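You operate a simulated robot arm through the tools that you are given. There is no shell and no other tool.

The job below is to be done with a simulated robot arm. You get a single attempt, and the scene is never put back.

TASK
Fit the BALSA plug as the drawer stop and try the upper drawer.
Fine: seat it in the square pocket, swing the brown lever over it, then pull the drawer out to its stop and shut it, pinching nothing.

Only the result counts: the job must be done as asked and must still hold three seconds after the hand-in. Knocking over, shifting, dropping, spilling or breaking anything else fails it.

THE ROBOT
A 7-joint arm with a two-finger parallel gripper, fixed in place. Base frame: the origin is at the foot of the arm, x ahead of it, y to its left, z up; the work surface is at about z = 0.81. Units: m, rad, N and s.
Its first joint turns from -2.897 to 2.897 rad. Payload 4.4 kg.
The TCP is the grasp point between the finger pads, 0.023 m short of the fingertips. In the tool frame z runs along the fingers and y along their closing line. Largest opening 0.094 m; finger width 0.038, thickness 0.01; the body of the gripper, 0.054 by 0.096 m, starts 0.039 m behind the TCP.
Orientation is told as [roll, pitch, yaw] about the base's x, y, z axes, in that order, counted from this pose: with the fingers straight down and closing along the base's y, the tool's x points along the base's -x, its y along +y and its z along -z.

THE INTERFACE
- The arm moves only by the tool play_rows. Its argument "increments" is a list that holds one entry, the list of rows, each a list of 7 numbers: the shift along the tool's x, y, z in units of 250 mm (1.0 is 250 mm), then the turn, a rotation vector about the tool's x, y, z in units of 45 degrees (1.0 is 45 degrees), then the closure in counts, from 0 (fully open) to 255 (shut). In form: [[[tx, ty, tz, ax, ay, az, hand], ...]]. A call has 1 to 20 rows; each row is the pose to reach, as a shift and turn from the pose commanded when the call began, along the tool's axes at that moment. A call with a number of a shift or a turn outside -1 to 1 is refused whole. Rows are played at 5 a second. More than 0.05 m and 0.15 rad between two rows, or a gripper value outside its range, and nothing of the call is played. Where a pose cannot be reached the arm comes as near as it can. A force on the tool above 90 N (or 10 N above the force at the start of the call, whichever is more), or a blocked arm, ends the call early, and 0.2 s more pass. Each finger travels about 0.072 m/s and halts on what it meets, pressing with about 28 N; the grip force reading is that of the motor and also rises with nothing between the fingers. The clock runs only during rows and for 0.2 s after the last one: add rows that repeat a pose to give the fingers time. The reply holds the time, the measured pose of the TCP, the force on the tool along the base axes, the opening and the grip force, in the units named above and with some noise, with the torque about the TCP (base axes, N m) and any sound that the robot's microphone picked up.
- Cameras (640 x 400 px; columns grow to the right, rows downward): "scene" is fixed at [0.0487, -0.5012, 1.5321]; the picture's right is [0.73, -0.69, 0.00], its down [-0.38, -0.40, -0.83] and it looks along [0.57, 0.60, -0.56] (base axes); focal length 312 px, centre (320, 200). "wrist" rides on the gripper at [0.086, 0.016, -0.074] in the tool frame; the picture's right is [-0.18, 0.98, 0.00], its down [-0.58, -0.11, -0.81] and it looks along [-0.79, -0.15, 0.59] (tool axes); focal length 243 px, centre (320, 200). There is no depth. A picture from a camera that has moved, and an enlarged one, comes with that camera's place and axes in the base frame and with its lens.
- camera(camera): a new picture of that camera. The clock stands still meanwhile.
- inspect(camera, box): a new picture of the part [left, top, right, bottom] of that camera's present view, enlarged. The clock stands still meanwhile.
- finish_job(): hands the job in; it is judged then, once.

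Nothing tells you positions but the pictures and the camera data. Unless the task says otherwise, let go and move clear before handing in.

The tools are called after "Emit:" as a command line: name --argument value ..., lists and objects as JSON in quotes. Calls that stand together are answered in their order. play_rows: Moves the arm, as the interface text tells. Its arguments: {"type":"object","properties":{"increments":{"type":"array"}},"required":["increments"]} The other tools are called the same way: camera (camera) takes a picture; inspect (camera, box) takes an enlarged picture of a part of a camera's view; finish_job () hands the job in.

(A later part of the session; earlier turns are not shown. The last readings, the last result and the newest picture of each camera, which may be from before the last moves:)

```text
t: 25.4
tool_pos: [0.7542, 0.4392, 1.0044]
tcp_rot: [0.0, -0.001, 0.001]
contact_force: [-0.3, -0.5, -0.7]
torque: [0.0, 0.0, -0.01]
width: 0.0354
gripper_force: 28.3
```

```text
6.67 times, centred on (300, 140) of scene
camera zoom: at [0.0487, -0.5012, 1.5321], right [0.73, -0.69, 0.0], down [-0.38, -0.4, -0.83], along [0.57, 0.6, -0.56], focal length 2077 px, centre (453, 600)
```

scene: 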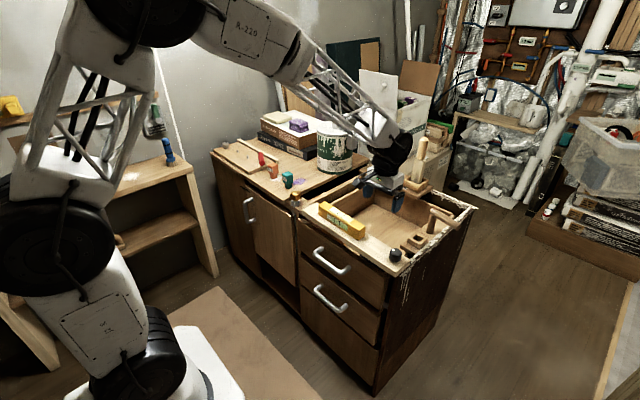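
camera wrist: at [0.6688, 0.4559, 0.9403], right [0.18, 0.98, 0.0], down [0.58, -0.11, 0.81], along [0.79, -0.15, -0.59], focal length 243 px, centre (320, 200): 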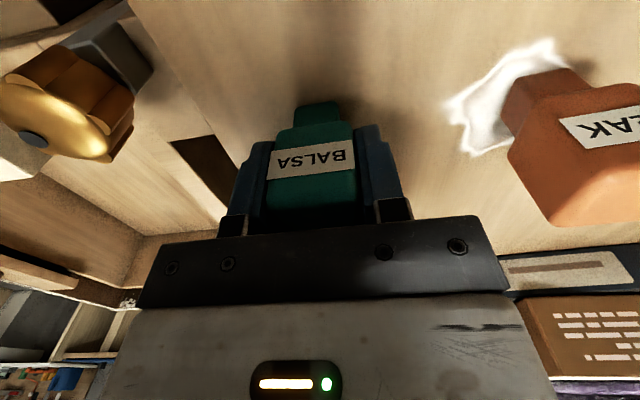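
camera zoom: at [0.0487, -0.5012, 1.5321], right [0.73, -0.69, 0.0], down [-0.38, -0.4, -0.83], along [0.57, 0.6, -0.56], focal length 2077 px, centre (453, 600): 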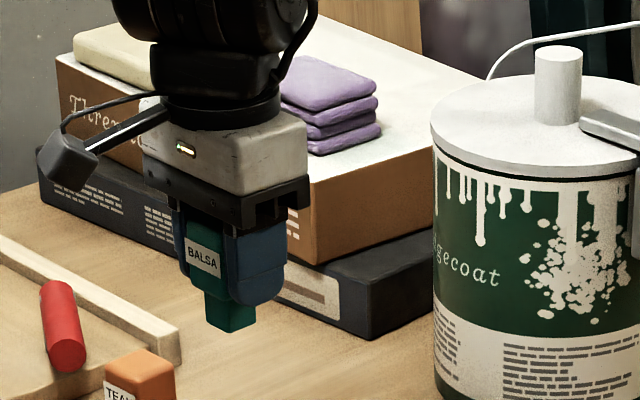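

The plug hangs straight and square in the fingers, nearly centred. I'll carry it over at this height to above the pocket.

Emit:
play_rows --increments '[[[0, -0.08, 0, 0, 0, 0, 255], [0, -0.22, 0, 0, 0, 0, 255], [0, -0.38, 0, 0, 0, 0, 255], [0, -0.54, 0, 0, 0, 0, 255], [0, -0.7, 0, 0, 0, 0, 255], [0, -0.86, 0, 0, 0, 0, 255], [0, -0.96, 0, 0, 0, 0, 255]]]'

Emit:
play_rows --increments '[[[-0.02, -0.1, 0, 0, 0, 0, 255], [-0.06, -0.24, 0, 0, 0, 0, 255], [-0.1, -0.4, 0, 0, 0, 0, 255], [-0.14, -0.56, 0, 0, 0, 0, 255], [-0.18, -0.72, 0, 0, 0, 0, 255], [-0.22, -0.86, 0, 0, 0, 0, 255], [-0.24, -0.96, 0, 0, 0, 0, 255]]]'

Emit:
play_rows --increments '[[[-0.04, -0.1, 0, 0, 0, 0, 255], [-0.1, -0.22, 0.04, 0, 0, 0, 255], [-0.16, -0.34, 0.12, 0, 0, 0, 255], [-0.19, -0.38, 0.24, 0, 0, 0, 255], [-0.192, -0.38, 0.36, 0, 0, 0, 255], [-0.192, -0.38, 0.36, 0, 0, 0, 255]]]'

Emit:
camera --camera "wrist"

Emit:
inspect --camera "wrist" --box '[240, 40, 400, 200]'

Emit:
inspect --camera "scene" --box '[380, 190, 460, 250]'

```text
t: 27.0
tool_pos: [0.7554, 0.2, 1.0039]
tcp_rot: [0.001, 0.001, 0.0]
contact_force: [-0.3, -0.1, -0.6]
torque: [-0.02, -0.01, -0.04]
width: 0.0354
gripper_force: 27.3
```

```text
t: 28.6
tool_pos: [0.8166, -0.0398, 1.0062]
tcp_rot: [-0.001, 0.0, 0.002]
contact_force: [0.1, -0.3, 0.0]
torque: [-0.01, -0.01, 0.02]
width: 0.0357
gripper_force: 27.9
```

```text
t: 30.0
tool_pos: [0.8618, -0.1383, 0.9135]
tcp_rot: [0.0, 0.0, -0.001]
contact_force: [-0.7, 0.2, -0.1]
torque: [0.01, 0.0, 0.01]
width: 0.0356
gripper_force: 28.0
```

```text
taken
camera wrist: at [0.7761, -0.1227, 0.9888], right [0.18, 0.98, 0.0], down [0.58, -0.11, 0.81], along [0.79, -0.15, -0.59], focal length 243 px, centre (320, 200)
```

wrist: 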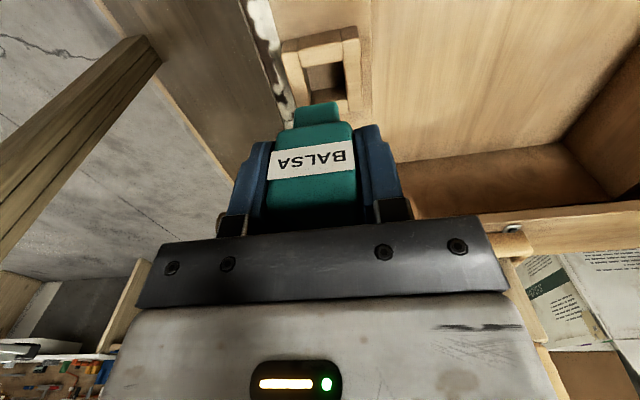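

```text
2.50 times, centred on (320, 120) of wrist
camera zoom: at [0.7761, -0.1227, 0.9888], right [0.18, 0.98, 0.0], down [0.58, -0.11, 0.81], along [0.79, -0.15, -0.59], focal length 606 px, centre (320, 400)
```

zoom: 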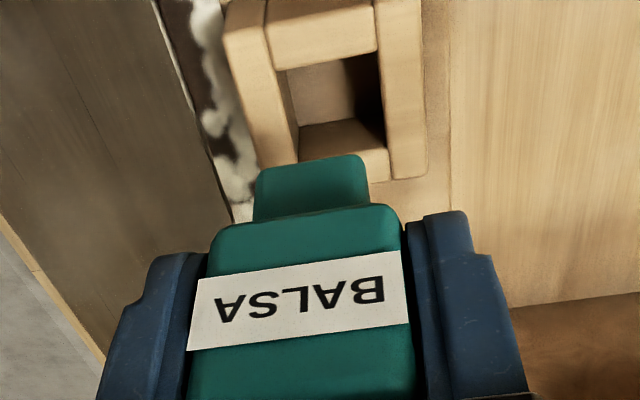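

```text
6.67 times, centred on (420, 220) of scene
camera zoom: at [0.0487, -0.5012, 1.5321], right [0.73, -0.69, 0.0], down [-0.38, -0.4, -0.83], along [0.57, 0.6, -0.56], focal length 2077 px, centre (-347, 67)
```

zoom: 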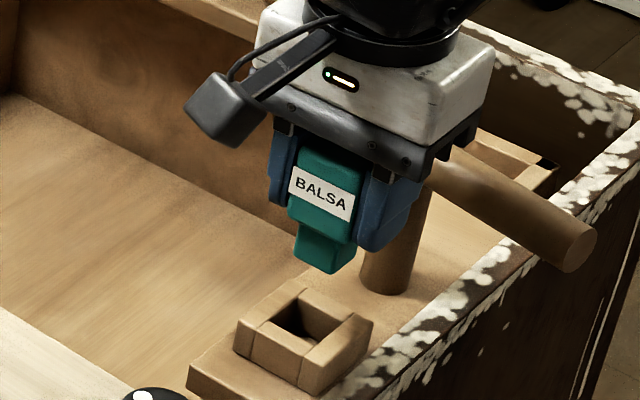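

The pocket is just ahead of and below the stem, offset by a couple of millimetres. I'll lower to about 9 mm above the rim with small corrections and compare stem and hole directly.

Emit:
play_rows --increments '[[[-0.003, 0.004, 0.04, 0, 0, 0, 255], [-0.006, 0.009, 0.08, 0, 0, 0, 255], [-0.006, 0.009, 0.12, 0, 0, 0, 255], [-0.006, 0.009, 0.152, 0, 0, 0, 255], [-0.006, 0.009, 0.152, 0, 0, 0, 255]]]'

Emit:
inspect --camera "wrist" --box '[240, 40, 400, 200]'

Emit:
inspect --camera "scene" --box '[390, 215, 438, 251]'

```text
t: 31.2
tool_pos: [0.8631, -0.1348, 0.8765]
tcp_rot: [0.0, 0.001, -0.002]
contact_force: [0.1, 0.1, -0.4]
torque: [-0.02, 0.0, -0.02]
width: 0.0356
gripper_force: 27.6
```

```text
2.50 times, centred on (320, 120) of wrist
camera zoom: at [0.7772, -0.1184, 0.9513], right [0.18, 0.98, 0.0], down [0.58, -0.11, 0.81], along [0.79, -0.15, -0.59], focal length 606 px, centre (320, 400)
```

zoom: 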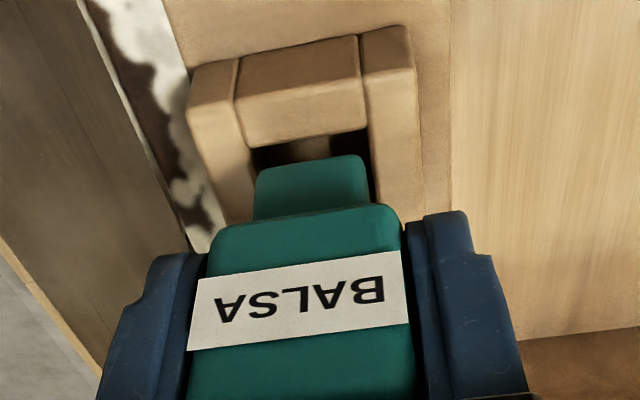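

```text
11.11 times, centred on (414, 233) of scene
camera zoom: at [0.0487, -0.5012, 1.5321], right [0.73, -0.69, 0.0], down [-0.38, -0.4, -0.83], along [0.57, 0.6, -0.56], focal length 3462 px, centre (-724, -167)
```

zoom: 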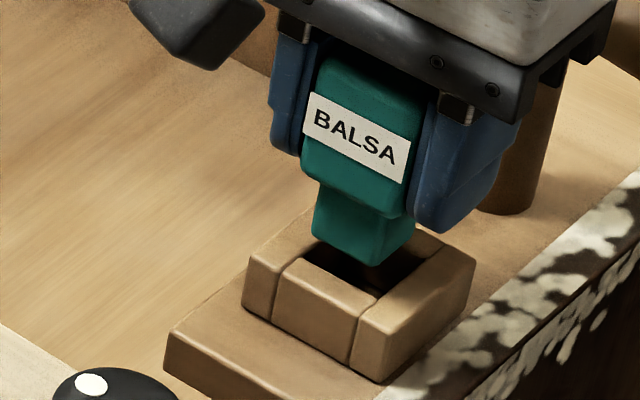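

In y the stem is lined up with the hole. In x it needs to go about 2–3 mm further ahead. I'll shift and lower a few more millimetres, then look again.

Emit:
play_rows --increments '[[[-0.005, 0, 0.0, 0, 0, 0, 255], [-0.01, 0, 0.012, 0, 0, 0, 255], [-0.01, 0, 0.024, 0, 0, 0, 255], [-0.01, 0, 0.024, 0, 0, 0, 255]]]'

Emit:
inspect --camera "wrist" --box '[240, 40, 400, 200]'

Emit:
inspect --camera "scene" --box '[390, 215, 438, 251]'

```text
t: 32.2
tool_pos: [0.8656, -0.1347, 0.8701]
tcp_rot: [-0.001, 0.0, 0.001]
contact_force: [0.1, -0.9, -0.9]
torque: [0.0, 0.02, -0.01]
width: 0.0355
gripper_force: 28.1
```

```text
2.50 times, centred on (320, 120) of wrist
camera zoom: at [0.7798, -0.1181, 0.9455], right [0.18, 0.98, 0.0], down [0.58, -0.11, 0.81], along [0.79, -0.15, -0.59], focal length 606 px, centre (320, 400)
```

zoom: 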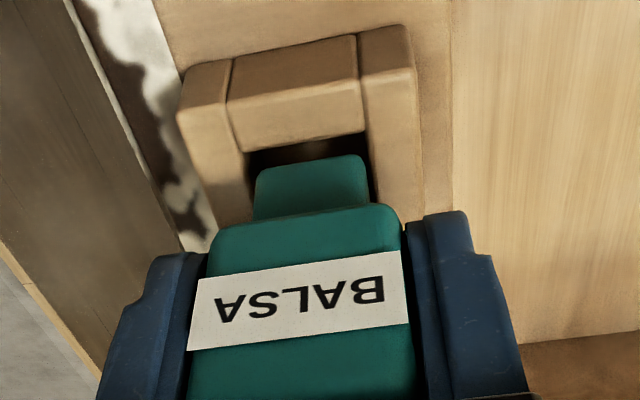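

```text
11.11 times, centred on (414, 233) of scene
camera zoom: at [0.0487, -0.5012, 1.5321], right [0.73, -0.69, 0.0], down [-0.38, -0.4, -0.83], along [0.57, 0.6, -0.56], focal length 3462 px, centre (-724, -167)
```

zoom: 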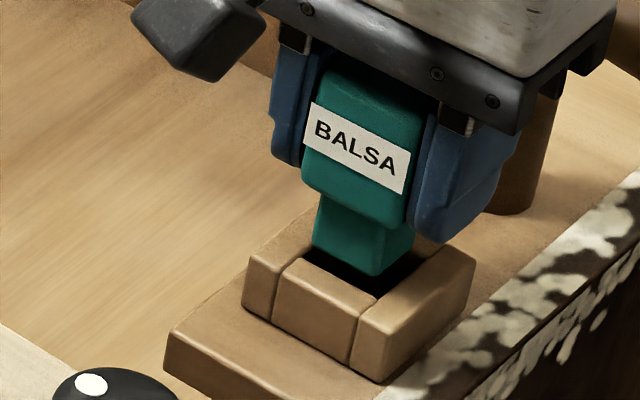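

The stem is now inside the hole's outline from both cameras. I'll lower it in small steps while watching the force.

Emit:
play_rows --increments '[[[0, -0.001, 0.012, 0, 0, 0, 255], [0, -0.001, 0.024, 0, 0, 0, 255], [0, -0.001, 0.036, 0, 0, 0, 255], [0, -0.001, 0.048, 0, 0, 0, 255]]]'

Emit:
inspect --camera "wrist" --box '[240, 40, 400, 200]'

Emit:
inspect --camera "scene" --box '[390, 215, 438, 251]'

```text
t: 33.2
tool_pos: [0.8667, -0.1337, 0.8578]
tcp_rot: [0.0, 0.0, 0.0]
contact_force: [0.0, 1.1, -0.4]
torque: [0.02, -0.01, -0.02]
width: 0.0354
gripper_force: 28.4
```

```text
2.50 times, centred on (320, 120) of wrist
camera zoom: at [0.7802, -0.1182, 0.9328], right [0.18, 0.98, 0.0], down [0.58, -0.11, 0.81], along [0.79, -0.15, -0.59], focal length 606 px, centre (320, 400)
```

zoom: 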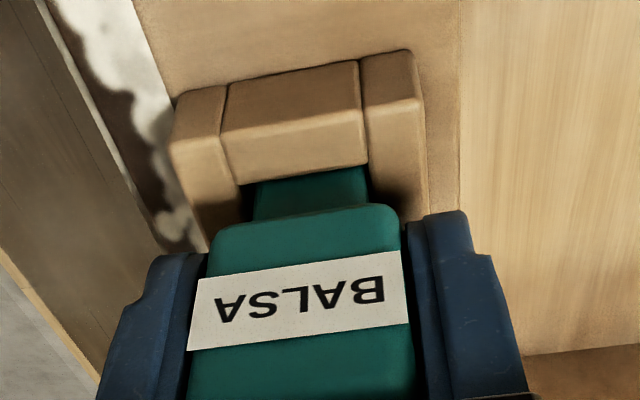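

```text
11.11 times, centred on (414, 233) of scene
camera zoom: at [0.0487, -0.5012, 1.5321], right [0.73, -0.69, 0.0], down [-0.38, -0.4, -0.83], along [0.57, 0.6, -0.56], focal length 3462 px, centre (-724, -167)
```

zoom: 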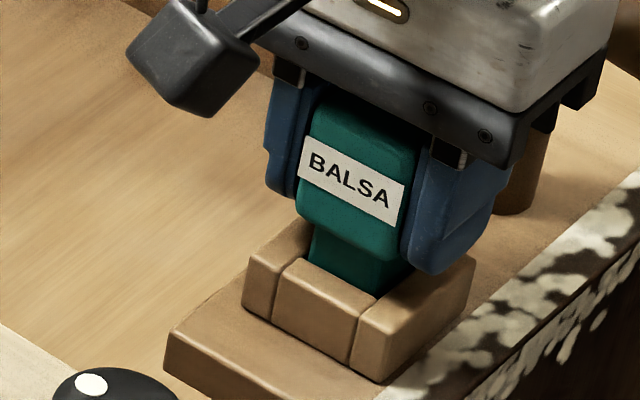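

The stem has entered the hole cleanly, slightly close to the +y wall. I'll shift 1 mm toward -y and keep lowering.

Emit:
play_rows --increments '[[[0, -0.004, 0.0, 0, 0, 0, 255], [0, -0.004, 0.012, 0, 0, 0, 255], [0, -0.004, 0.024, 0, 0, 0, 255], [0, -0.004, 0.036, 0, 0, 0, 255]]]'

Emit:
inspect --camera "wrist" --box '[240, 40, 400, 200]'

Emit:
inspect --camera "scene" --box '[390, 215, 438, 251]'

```text
t: 34.2
tool_pos: [0.8671, -0.1372, 0.8487]
tcp_rot: [-0.002, 0.0, 0.002]
contact_force: [0.3, -0.1, 0.0]
torque: [0.01, 0.01, -0.01]
width: 0.0356
gripper_force: 27.9
```

```text
2.50 times, centred on (320, 120) of wrist
camera zoom: at [0.7803, -0.1193, 0.9243], right [0.18, 0.98, 0.0], down [0.58, -0.11, 0.81], along [0.79, -0.15, -0.59], focal length 606 px, centre (320, 400)
```

zoom: 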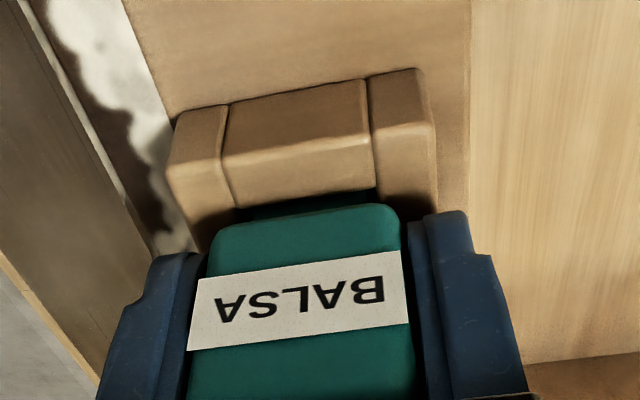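

```text
11.11 times, centred on (414, 233) of scene
camera zoom: at [0.0487, -0.5012, 1.5321], right [0.73, -0.69, 0.0], down [-0.38, -0.4, -0.83], along [0.57, 0.6, -0.56], focal length 3462 px, centre (-724, -167)
```

zoom: 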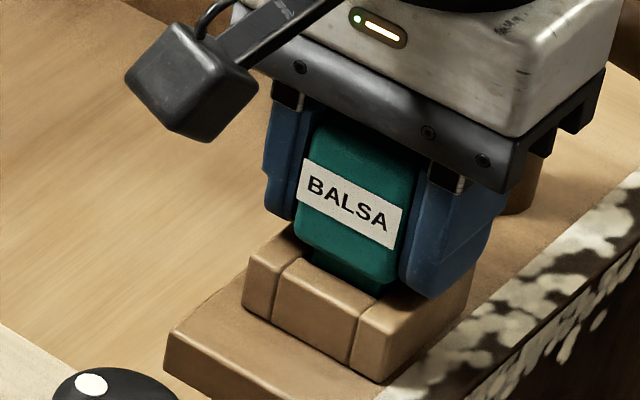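

The head is now only a few millimetres above the rim. I'll continue with very small steps until it seats.

Emit:
play_rows --increments '[[[0, 0, 0.005, 0, 0, 0, 255], [0, 0, 0.01, 0, 0, 0, 255], [0, 0, 0.015, 0, 0, 0, 255], [0, 0, 0.018, 0, 0, 0, 255]]]'

Emit:
inspect --camera "scene" --box '[390, 215, 438, 251]'

Emit:
inspect --camera "wrist" --box '[240, 40, 400, 200]'

```text
t: 35.2
tool_pos: [0.8677, -0.1359, 0.8453]
tcp_rot: [0.0, -0.001, 0.0]
contact_force: [-7.2, 2.3, 13.7]
torque: [0.15, 0.45, 0.0]
width: 0.0355
gripper_force: 27.8
```

```text
11.11 times, centred on (414, 233) of scene
camera zoom: at [0.0487, -0.5012, 1.5321], right [0.73, -0.69, 0.0], down [-0.38, -0.4, -0.83], along [0.57, 0.6, -0.56], focal length 3462 px, centre (-724, -167)
```

zoom: 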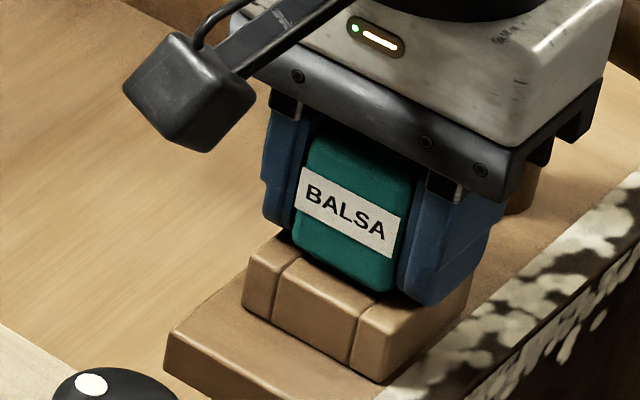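

```text
2.50 times, centred on (320, 120) of wrist
camera zoom: at [0.7805, -0.1191, 0.9206], right [0.18, 0.98, 0.0], down [0.58, -0.11, 0.81], along [0.79, -0.15, -0.59], focal length 606 px, centre (320, 400)
```

zoom: 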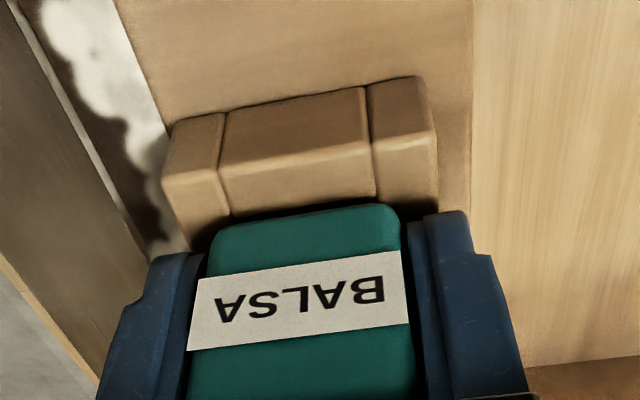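

Contact: 14 N upward plus a push toward -x, so the stem is rubbing the far wall or has just seated. I'll ease 1 mm toward -x and press slightly further.

Emit:
play_rows --increments '[[[0.004, -0.001, 0.0, 0, 0, 0, 255], [0.004, -0.001, 0.0, 0, 0, 0, 255]]]'

Emit:
play_rows --increments '[[[0.0, 0, 0.003, 0, 0, 0, 255], [0.0, 0, 0.006, 0, 0, 0, 255], [0.0, 0, 0.006, 0, 0, 0, 255]]]'

Emit:
inspect --camera "scene" --box '[390, 215, 438, 251]'

Emit:
inspect --camera "wrist" --box '[240, 40, 400, 200]'

```text
t: 35.8
tool_pos: [0.8677, -0.1352, 0.8448]
tcp_rot: [0.0, -0.001, -0.001]
contact_force: [6.9, 0.6, 11.6]
torque: [0.26, 0.07, -0.18]
width: 0.0355
gripper_force: 28.4
```

```text
t: 36.6
tool_pos: [0.8656, -0.1347, 0.8452]
tcp_rot: [0.0, -0.002, -0.002]
contact_force: [-17.0, -2.8, 48.3]
torque: [0.15, 1.27, 0.21]
width: 0.0356
gripper_force: 28.1
```

```text
11.11 times, centred on (414, 233) of scene
camera zoom: at [0.0487, -0.5012, 1.5321], right [0.73, -0.69, 0.0], down [-0.38, -0.4, -0.83], along [0.57, 0.6, -0.56], focal length 3462 px, centre (-724, -167)
```

zoom: 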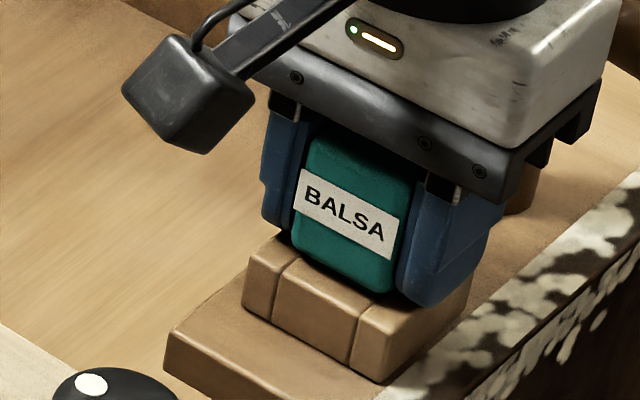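

```text
2.50 times, centred on (320, 120) of wrist
camera zoom: at [0.7797, -0.1192, 0.9204], right [0.18, 0.98, 0.0], down [0.58, -0.11, 0.81], along [0.79, -0.15, -0.59], focal length 606 px, centre (320, 400)
```

zoom: 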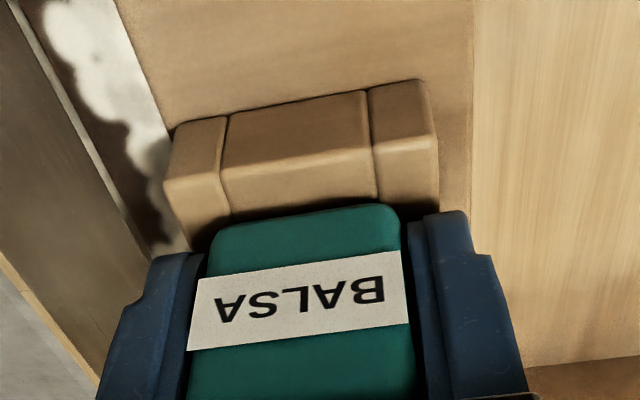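

The plug has bottomed out: 48 N with no further travel, head on the rim. I'll relax the pressure, open the fingers just enough, and look.

Emit:
play_rows --increments '[[[0.0, 0, -0.006, 0, 0, 0, 255], [0.0, 0, -0.006, 0, 0, 0, 140], [0.0, 0, -0.006, 0, 0, 0, 115], [0.0, 0, -0.006, 0, 0, 0, 115], [0.0, 0, -0.006, 0, 0, 0, 115]]]'

Emit:
inspect --camera "scene" --box '[390, 215, 438, 251]'

Emit:
inspect --camera "wrist" --box '[240, 40, 400, 200]'

```text
t: 37.8
tool_pos: [0.8661, -0.1355, 0.8445]
tcp_rot: [-0.001, -0.003, -0.002]
contact_force: [2.2, -5.9, 37.9]
torque: [0.02, 0.61, -0.02]
width: 0.0463
gripper_force: 0.1
```

```text
11.11 times, centred on (414, 233) of scene
camera zoom: at [0.0487, -0.5012, 1.5321], right [0.73, -0.69, 0.0], down [-0.38, -0.4, -0.83], along [0.57, 0.6, -0.56], focal length 3462 px, centre (-724, -167)
```

zoom: 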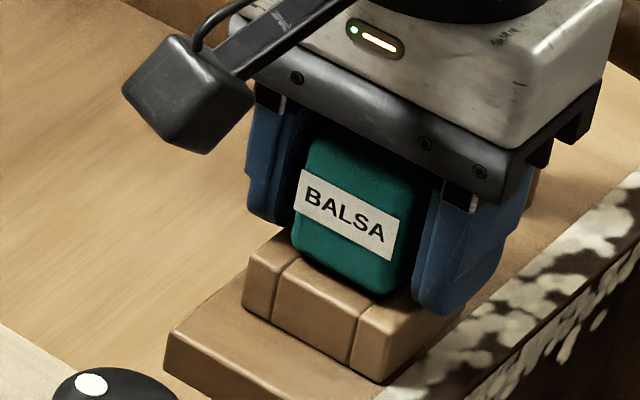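

```text
2.50 times, centred on (320, 120) of wrist
camera zoom: at [0.7797, -0.1194, 0.9205], right [0.18, 0.98, 0.0], down [0.58, -0.11, 0.81], along [0.79, -0.15, -0.59], focal length 606 px, centre (320, 400)
```

zoom: 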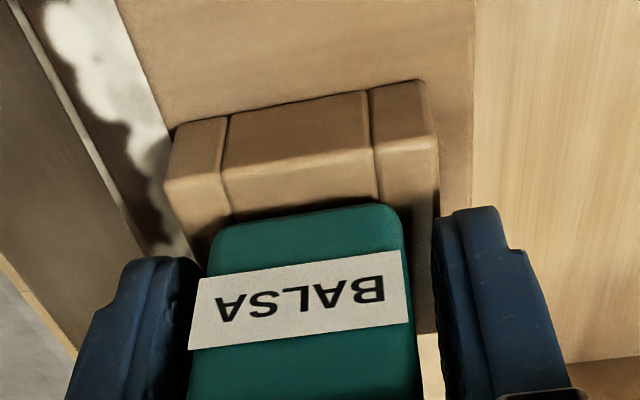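

The fingertips themselves are resting on the rim (so rim z is about 0.821), so the plug may not be fully down. I'll lift clear of it and look at its seating.

Emit:
play_rows --increments '[[[0.0, 0, -0.012, 0, 0, 0, 115], [0.0, 0, -0.03, 0, 0, 0, 100], [0.0, 0, -0.1, 0, 0, 0, 100], [0.0, 0, -0.2, 0, 0, 0, 100], [0.0, 0, -0.32, 0, 0, 0, 100], [0.0, 0, -0.36, 0, 0, 0, 100]]]'

Emit:
inspect --camera "scene" --box '[390, 205, 454, 253]'

Emit:
camera --camera "wrist"

Emit:
inspect --camera "wrist" --box '[240, 0, 400, 160]'

```text
t: 39.2
tool_pos: [0.8644, -0.1351, 0.9336]
tcp_rot: [0.0, -0.002, 0.001]
contact_force: [-0.3, 0.3, -0.2]
torque: [-0.02, 0.01, 0.01]
width: 0.057
gripper_force: 0.1
```

```text
8.33 times, centred on (422, 229) of scene
camera zoom: at [0.0487, -0.5012, 1.5321], right [0.73, -0.69, 0.0], down [-0.38, -0.4, -0.83], along [0.57, 0.6, -0.56], focal length 2596 px, centre (-530, -42)
```

zoom: 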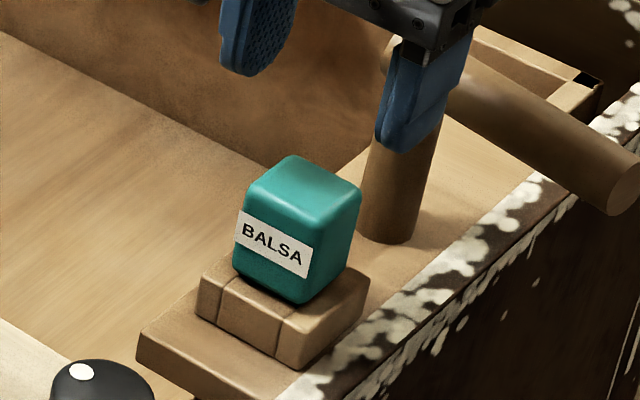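

```text
taken
camera wrist: at [0.7792, -0.119, 1.0096], right [0.18, 0.98, 0.0], down [0.58, -0.11, 0.81], along [0.79, -0.15, -0.59], focal length 243 px, centre (320, 200)
```

wrist: 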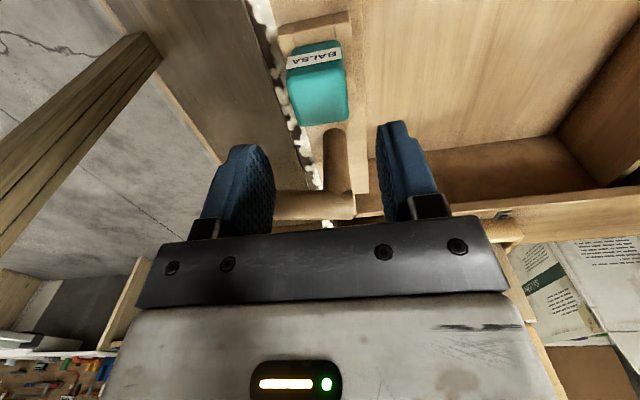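

```text
2.50 times, centred on (320, 80) of wrist
camera zoom: at [0.7792, -0.119, 1.0096], right [0.18, 0.98, 0.0], down [0.58, -0.11, 0.81], along [0.79, -0.15, -0.59], focal length 606 px, centre (320, 500)
```

zoom: 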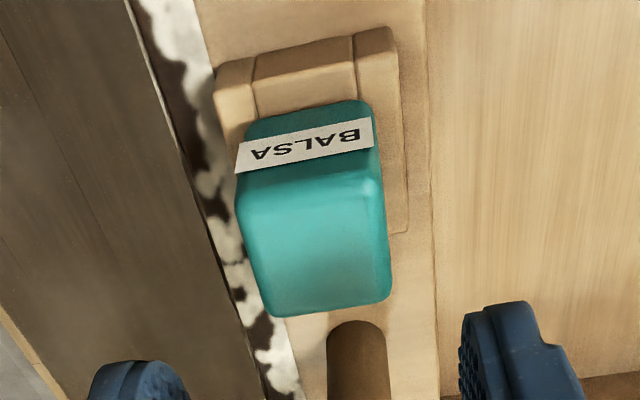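

The plug's head appears to sit on the rim. To be sure it is fully home, I'll close the fingers and press gently on its top.

Emit:
play_rows --increments '[[[0.0, 0, 0, 0, 0, 0, 255], [0.0, 0, 0, 0, 0, 0, 255], [0.0, 0, 0.05, 0, 0, 0, 255], [0.0, 0, 0.1, 0, 0, 0, 255], [0.0, 0, 0.15, 0, 0, 0, 255], [0.0, 0, 0.16, 0, 0, 0, 255]]]'

Emit:
play_rows --increments '[[[0.0, 0, 0.008, 0, 0, 0, 255], [0.0, 0, 0.016, 0, 0, 0, 255], [0.0, 0, 0.02, 0, 0, 0, 255]]]'

Emit:
inspect --camera "scene" --box '[390, 205, 454, 253]'

```text
t: 40.6
tool_pos: [0.8659, -0.1361, 0.8935]
tcp_rot: [-0.001, -0.001, 0.0]
contact_force: [0.3, -0.3, -0.2]
torque: [0.03, -0.01, 0.01]
width: 0.0
gripper_force: 28.4
```

```text
t: 41.4
tool_pos: [0.8649, -0.1356, 0.8911]
tcp_rot: [0.0, -0.005, 0.001]
contact_force: [-9.2, -1.2, 49.6]
torque: [-0.02, 0.76, 0.04]
width: 0.0
gripper_force: 27.8
```

```text
8.33 times, centred on (422, 229) of scene
camera zoom: at [0.0487, -0.5012, 1.5321], right [0.73, -0.69, 0.0], down [-0.38, -0.4, -0.83], along [0.57, 0.6, -0.56], focal length 2596 px, centre (-530, -42)
```

zoom: 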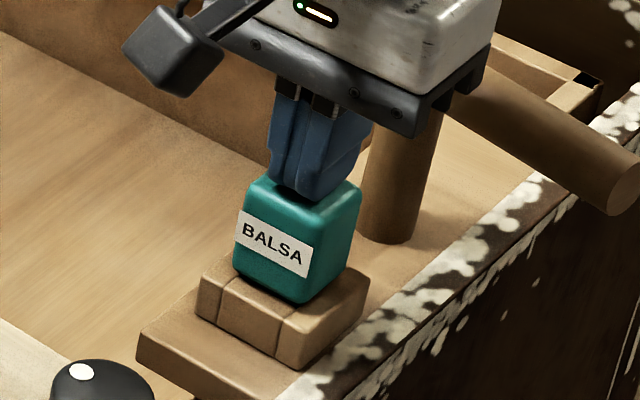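

Pressing with 50 N moved the plug no further, and its top sits at z of about 0.868, consistent with the head flat on the rim: it is seated. I'll back up, open the hand and measure the lever.

Emit:
play_rows --increments '[[[0.0, 0, -0.02, 0, 0, 0, 255], [0.0, 0, -0.1, 0, 0, 0, 255], [0.05, -0.03, -0.26, 0, 0, 0, 100], [0.15, -0.1, -0.4, 0, 0, 0, 0], [0.25, -0.16, -0.42, 0, 0, 0, 0], [0.3, -0.2, -0.42, 0, 0, 0, 0], [0.3, -0.2, -0.42, 0, 0, 0, 0]]]'

Emit:
camera --camera "wrist"

Emit:
inspect --camera "wrist" --box '[240, 70, 420, 230]'

Emit:
inspect --camera "scene" --box '[390, 195, 470, 255]'

```text
t: 43.0
tool_pos: [0.7902, -0.1849, 0.9946]
tcp_rot: [0.001, -0.001, 0.0]
contact_force: [0.0, 0.1, -0.7]
torque: [-0.02, -0.01, 0.01]
width: 0.0943
gripper_force: 0.0
```

```text
taken
camera wrist: at [0.7038, -0.1689, 1.0697], right [0.18, 0.98, 0.0], down [0.58, -0.11, 0.81], along [0.79, -0.15, -0.59], focal length 243 px, centre (320, 200)
```

wrist: 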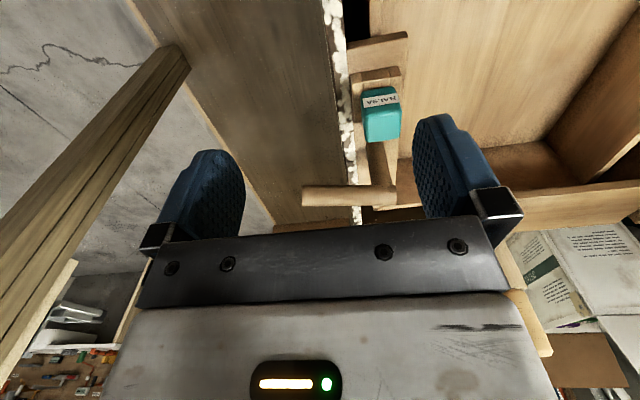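

```text
2.50 times, centred on (330, 150) of wrist
camera zoom: at [0.7038, -0.1689, 1.0697], right [0.18, 0.98, 0.0], down [0.58, -0.11, 0.81], along [0.79, -0.15, -0.59], focal length 606 px, centre (295, 325)
```

zoom: 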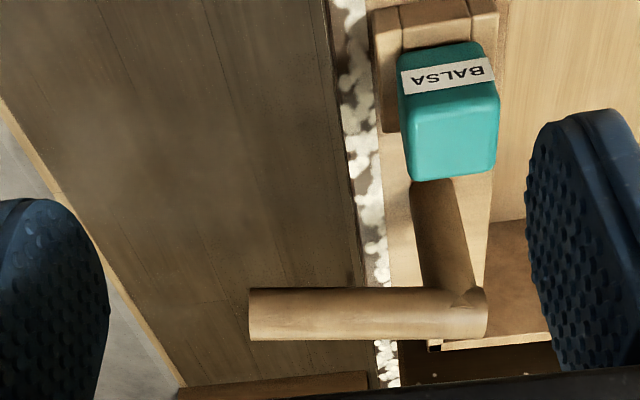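

```text
6.67 times, centred on (430, 225) of scene
camera zoom: at [0.0487, -0.5012, 1.5321], right [0.73, -0.69, 0.0], down [-0.38, -0.4, -0.83], along [0.57, 0.6, -0.56], focal length 2077 px, centre (-413, 33)
```

zoom: 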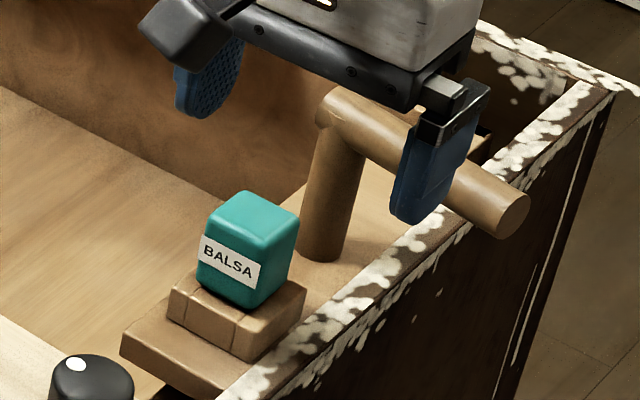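

The camera model reproduces the known plug position well. The lever arm lies along -y at x of about 0.935–0.955 and z of about 0.895, with its tip at y of about -0.235. I'll close the hand, tilt the fingers forward and reach beyond the arm so I can hook it from behind.

Emit:
play_rows --increments '[[[-0.06, -0.02, -0.06, 0, -0.08, 0, 120], [-0.18, -0.04, -0.1, 0, -0.18, 0, 255], [-0.3, -0.06, -0.12, 0, -0.28, 0, 255], [-0.42, -0.08, -0.12, 0, -0.38, 0, 255], [-0.54, -0.1, -0.12, 0, -0.48, 0, 255], [-0.66, -0.12, -0.12, 0, -0.58, 0, 255], [-0.76, -0.12, -0.12, 0, -0.667, 0, 255], [-0.84, -0.12, -0.12, 0, -0.667, 0, 255], [-0.84, -0.12, -0.12, 0, -0.667, 0, 255]]]'

Emit:
camera --camera "wrist"

Emit:
camera --camera "scene"

```text
t: 45.0
tool_pos: [1.0013, -0.2131, 1.0245]
tcp_rot: [0.0, -0.525, 0.001]
contact_force: [-0.3, 0.2, -0.3]
torque: [0.04, 0.02, 0.0]
width: 0.0
gripper_force: 27.9
```

```text
taken
camera wrist: at [0.89, -0.1976, 1.0474], right [0.16, 0.98, 0.09], down [0.1, -0.11, 0.99], along [0.98, -0.15, -0.12], focal length 243 px, centre (320, 200)
```

wrist: 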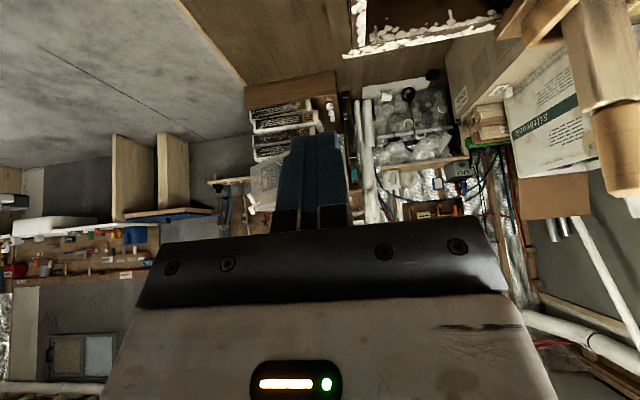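

```text
taken
```

scene: 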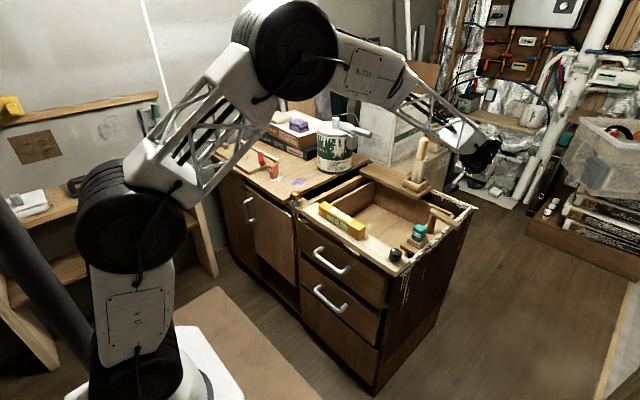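

The pose is reachable and the fingers are beyond the lever arm. I'll lower them behind it.

Emit:
play_rows --increments '[[[0.05, 0, 0.087, 0, 0, 0, 255], [0.1, 0, 0.173, 0, 0, 0, 255], [0.15, 0, 0.26, 0, 0, 0, 255], [0.2, 0, 0.346, 0, 0, 0, 255], [0.236, 0, 0.409, 0, 0, 0, 255], [0.236, 0, 0.409, 0, 0, 0, 255]]]'

Emit:
inspect --camera "scene" --box '[390, 175, 486, 247]'

Emit:
camera --camera "wrist"

```text
t: 46.4
tool_pos: [1.0002, -0.2141, 0.9068]
tcp_rot: [0.002, -0.524, 0.0]
contact_force: [0.9, -0.1, -0.9]
torque: [0.0, 0.01, 0.01]
width: 0.0
gripper_force: 27.8
```

```text
5.56 times, centred on (438, 211) of scene
camera zoom: at [0.0487, -0.5012, 1.5321], right [0.73, -0.69, 0.0], down [-0.38, -0.4, -0.83], along [0.57, 0.6, -0.56], focal length 1731 px, centre (-336, 139)
```

zoom: 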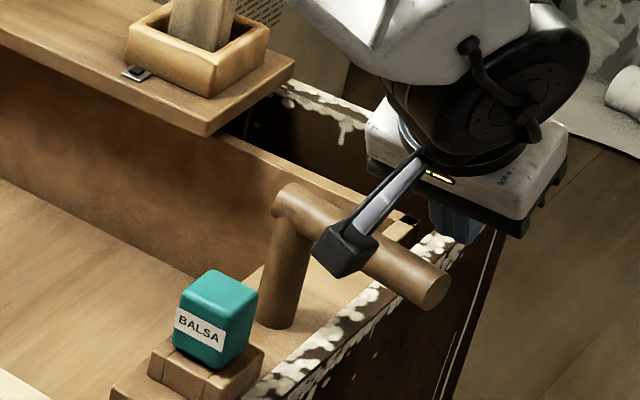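

```text
taken
camera wrist: at [0.8885, -0.1977, 0.9292], right [0.16, 0.98, 0.09], down [0.1, -0.11, 0.99], along [0.98, -0.15, -0.12], focal length 243 px, centre (320, 200)
```

wrist: 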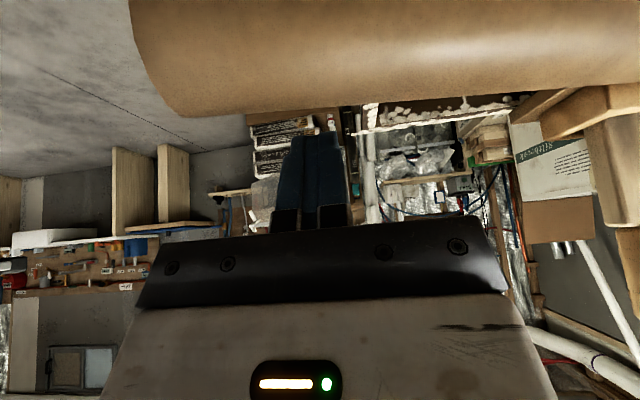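

The fingers are behind the lever arm at about the right height. I'll drop 6 mm more for a deeper hook and pull slowly toward -x until I feel contact.

Emit:
play_rows --increments '[[[0.012, 0, 0.021, 0, 0, 0, 255], [0.029, 0, 0.011, 0, 0, 0, 255], [0.046, 0, 0.001, 0, 0, 0, 255], [0.064, 0, -0.009, 0, 0, 0, 255], [0.081, 0, -0.019, 0, 0, 0, 255]]]'

Emit:
inspect --camera "scene" --box '[390, 175, 486, 247]'

Emit:
camera --camera "wrist"

```text
t: 47.6
tool_pos: [0.9818, -0.2149, 0.9008]
tcp_rot: [0.0, -0.523, 0.0]
contact_force: [-0.1, -0.5, 0.4]
torque: [0.01, -0.01, -0.01]
width: 0.0
gripper_force: 28.0
```

```text
5.56 times, centred on (438, 211) of scene
camera zoom: at [0.0487, -0.5012, 1.5321], right [0.73, -0.69, 0.0], down [-0.38, -0.4, -0.83], along [0.57, 0.6, -0.56], focal length 1731 px, centre (-336, 139)
```

zoom: 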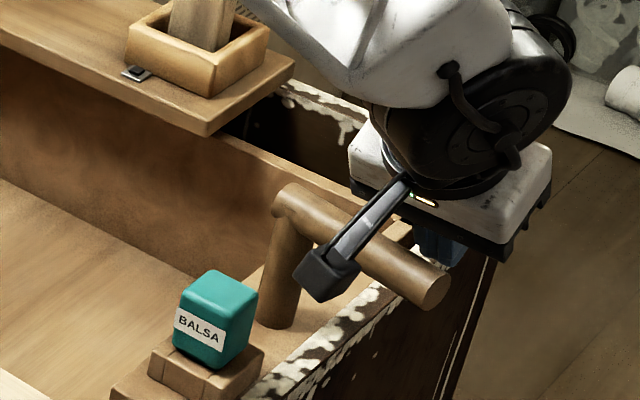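

```text
taken
camera wrist: at [0.8694, -0.1987, 0.9228], right [0.16, 0.98, 0.09], down [0.1, -0.11, 0.99], along [0.98, -0.15, -0.12], focal length 243 px, centre (320, 200)
```

wrist: 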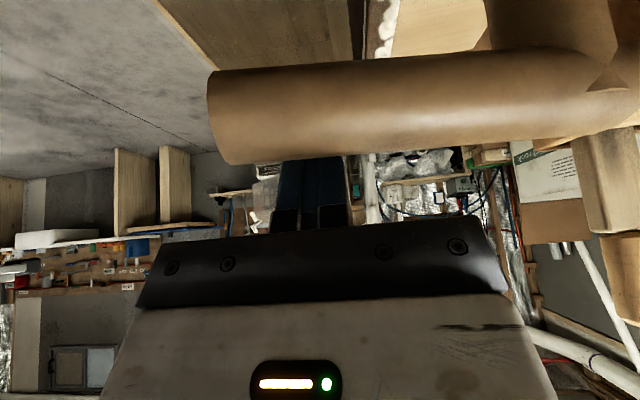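

The arm's axis is now well fixed: x about 0.948, z about 0.885. The fingers are a few millimetres behind it. I'll sweep along an arc about the post for the first 40°.

Emit:
play_rows --increments '[[[0.027, -0.002, -0.0156, 0, 0, 0, 255], [0.054, -0.005, -0.0312, 0, 0, 0, 255], [0.075, -0.004, -0.043, 0, 0, 0, 255], [0.0953, -0.003, -0.055, 0, 0, 0, 255], [0.1155, 0.002, -0.0667, 0, 0, 0, 255], [0.1358, 0.0076, -0.0784, 0, 0, 0, 255], [0.155, 0.0166, -0.0895, 0, 0, 0, 255], [0.1742, 0.0256, -0.1006, 0, 0, 0, 255]]]'

Emit:
inspect --camera "scene" --box '[390, 175, 486, 247]'

Emit:
camera --camera "wrist"

```text
t: 49.4
tool_pos: [0.9315, -0.2099, 0.9007]
tcp_rot: [0.001, -0.526, 0.0]
contact_force: [2.0, -1.3, 1.6]
torque: [-0.01, 0.05, -0.01]
width: 0.0002
gripper_force: 27.8
```

```text
5.56 times, centred on (438, 211) of scene
camera zoom: at [0.0487, -0.5012, 1.5321], right [0.73, -0.69, 0.0], down [-0.38, -0.4, -0.83], along [0.57, 0.6, -0.56], focal length 1731 px, centre (-336, 139)
```

zoom: 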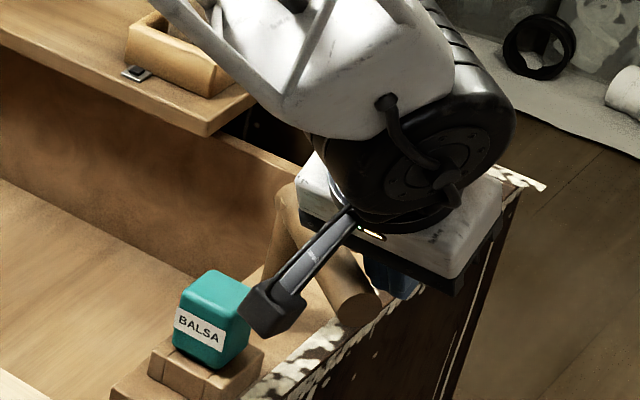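

```text
taken
camera wrist: at [0.8193, -0.1933, 0.9221], right [0.16, 0.98, 0.09], down [0.1, -0.11, 0.99], along [0.98, -0.15, -0.11], focal length 243 px, centre (320, 200)
```

wrist: 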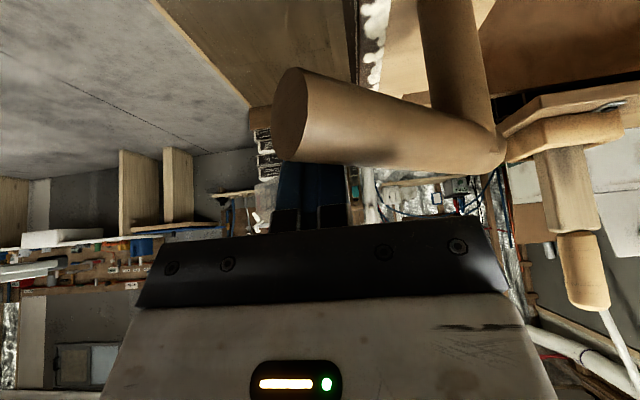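

The lever turns easily and is at about 40°. I'll continue the arc to about 75° and check its clearance over the plug.

Emit:
play_rows --increments '[[[0.0175, 0.0128, -0.0101, 0, 0, 0, 255], [0.035, 0.0256, -0.0202, 0, 0, 0, 255], [0.05, 0.042, -0.029, 0, 0, 0, 255], [0.0655, 0.058, -0.0378, 0, 0, 0, 255], [0.078, 0.077, -0.045, 0, 0, 0, 255], [0.0908, 0.096, -0.0524, 0, 0, 0, 255], [0.1, 0.117, -0.058, 0, 0, 0, 255]]]'

Emit:
inspect --camera "scene" --box '[390, 185, 470, 245]'

Emit:
camera --camera "wrist"

```text
t: 51.0
tool_pos: [0.9019, -0.1807, 0.8987]
tcp_rot: [0.0, -0.524, -0.001]
contact_force: [-0.2, -2.7, 0.7]
torque: [-0.02, 0.04, 0.14]
width: 0.0
gripper_force: 27.9
```

```text
6.67 times, centred on (430, 215) of scene
camera zoom: at [0.0487, -0.5012, 1.5321], right [0.73, -0.69, 0.0], down [-0.38, -0.4, -0.83], along [0.57, 0.6, -0.56], focal length 2077 px, centre (-413, 100)
```

zoom: 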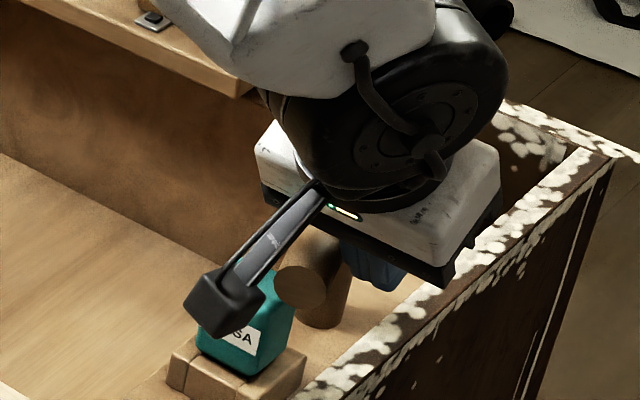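

```text
taken
camera wrist: at [0.7893, -0.1641, 0.9223], right [0.16, 0.98, 0.09], down [0.1, -0.11, 0.99], along [0.98, -0.15, -0.12], focal length 243 px, centre (320, 200)
```

wrist: 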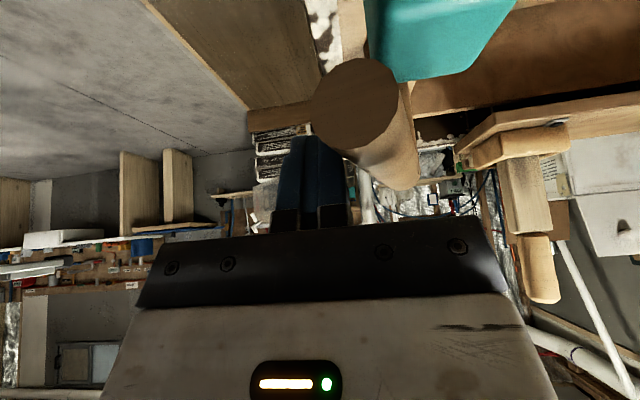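

The arm tip clears the plug's top by a few millimetres. I'll finish the arc to 90° in small steps.

Emit:
play_rows --increments '[[[0.005, 0.011, -0.003, 0, 0, 0, 255], [0.0102, 0.0214, -0.0056, 0, 0, 0, 255], [0.0135, 0.033, -0.0075, 0, 0, 0, 255], [0.0164, 0.0442, -0.0092, 0, 0, 0, 255], [0.0195, 0.0555, -0.011, 0, 0, 0, 255], [0.0226, 0.067, -0.0128, 0, 0, 0, 255]]]'

Emit:
inspect --camera "scene" --box '[390, 185, 470, 245]'

Emit:
camera --camera "wrist"

```text
t: 52.4
tool_pos: [0.8964, -0.162, 0.8998]
tcp_rot: [0.0, -0.524, -0.001]
contact_force: [0.6, -2.1, 1.6]
torque: [-0.01, 0.03, 0.04]
width: 0.0002
gripper_force: 28.1
```

```text
6.67 times, centred on (430, 215) of scene
camera zoom: at [0.0487, -0.5012, 1.5321], right [0.73, -0.69, 0.0], down [-0.38, -0.4, -0.83], along [0.57, 0.6, -0.56], focal length 2077 px, centre (-413, 100)
```

zoom: 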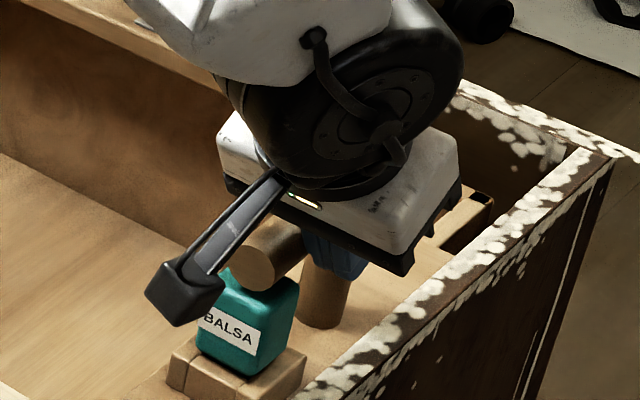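

```text
taken
camera wrist: at [0.7832, -0.1469, 0.9227], right [0.16, 0.98, 0.09], down [0.1, -0.11, 0.99], along [0.98, -0.15, -0.12], focal length 243 px, centre (320, 200)
```

wrist: 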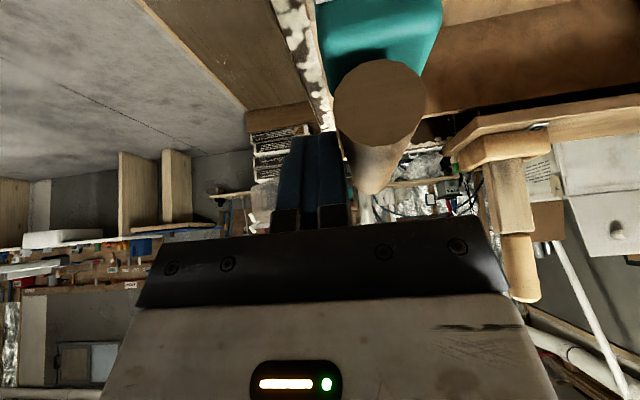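

The lever now points straight along -x, centred over the plug. I'll back the fingers off toward -y, then up and away, and verify.

Emit:
play_rows --increments '[[[0, -0.06, 0, 0, 0, 0, 255], [0, -0.12, 0, 0, 0, 0, 255], [-0.04, -0.14, -0.07, 0, 0, 0, 255], [-0.1, -0.14, -0.173, 0, 0, 0, 255], [-0.17, -0.14, -0.294, 0, 0, 0, 255], [-0.24, -0.14, -0.4157, 0, 0, 0, 255]]]'

Emit:
play_rows --increments '[[[0.1, 0.0, -0.06, 0, 0.12, 0, 200], [0.2, 0.02, -0.12, 0, 0.24, 0, 100], [0.3, 0.04, -0.18, 0, 0.36, 0, 0], [0.4, 0.06, -0.23, 0, 0.48, 0, 0], [0.5, 0.08, -0.29, 0, 0.6, 0, 0], [0.58, 0.1, -0.33, 0, 0.667, 0, 0], [0.58, 0.1, -0.33, 0, 0.667, 0, 0]]]'

Emit:
camera --camera "wrist"

Emit:
inspect --camera "scene" --box '[390, 185, 470, 245]'

Emit:
camera --camera "scene"

```text
t: 53.8
tool_pos: [0.8956, -0.1979, 1.0195]
tcp_rot: [0.0, -0.521, -0.004]
contact_force: [0.1, -0.6, -0.8]
torque: [0.0, -0.01, -0.03]
width: 0.0
gripper_force: 28.0
```

```text
t: 55.4
tool_pos: [0.7276, -0.1728, 1.0187]
tcp_rot: [0.0, 0.001, 0.0]
contact_force: [-0.1, 0.6, -0.6]
torque: [0.01, 0.0, -0.01]
width: 0.094
gripper_force: 0.0
```

```text
taken
camera wrist: at [0.6415, -0.1566, 1.0944], right [0.18, 0.98, 0.0], down [0.58, -0.11, 0.81], along [0.79, -0.15, -0.59], focal length 243 px, centre (320, 200)
```

wrist: 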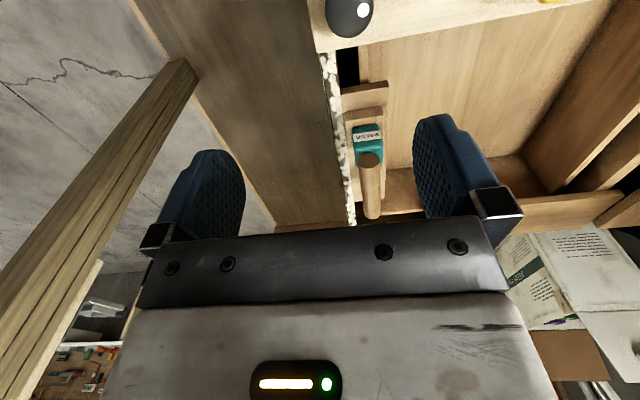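

```text
6.67 times, centred on (430, 215) of scene
camera zoom: at [0.0487, -0.5012, 1.5321], right [0.73, -0.69, 0.0], down [-0.38, -0.4, -0.83], along [0.57, 0.6, -0.56], focal length 2077 px, centre (-413, 100)
```

zoom: 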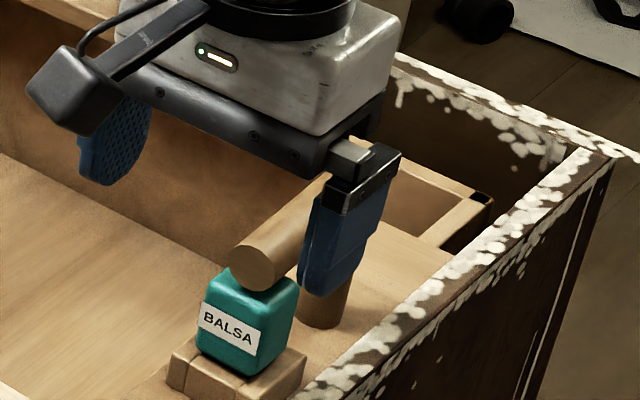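

```text
taken
```

scene: 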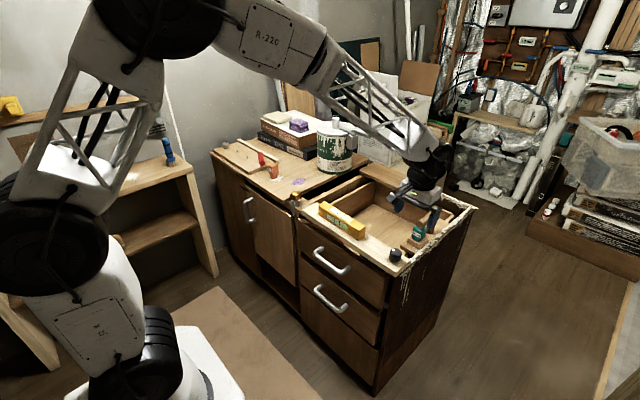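

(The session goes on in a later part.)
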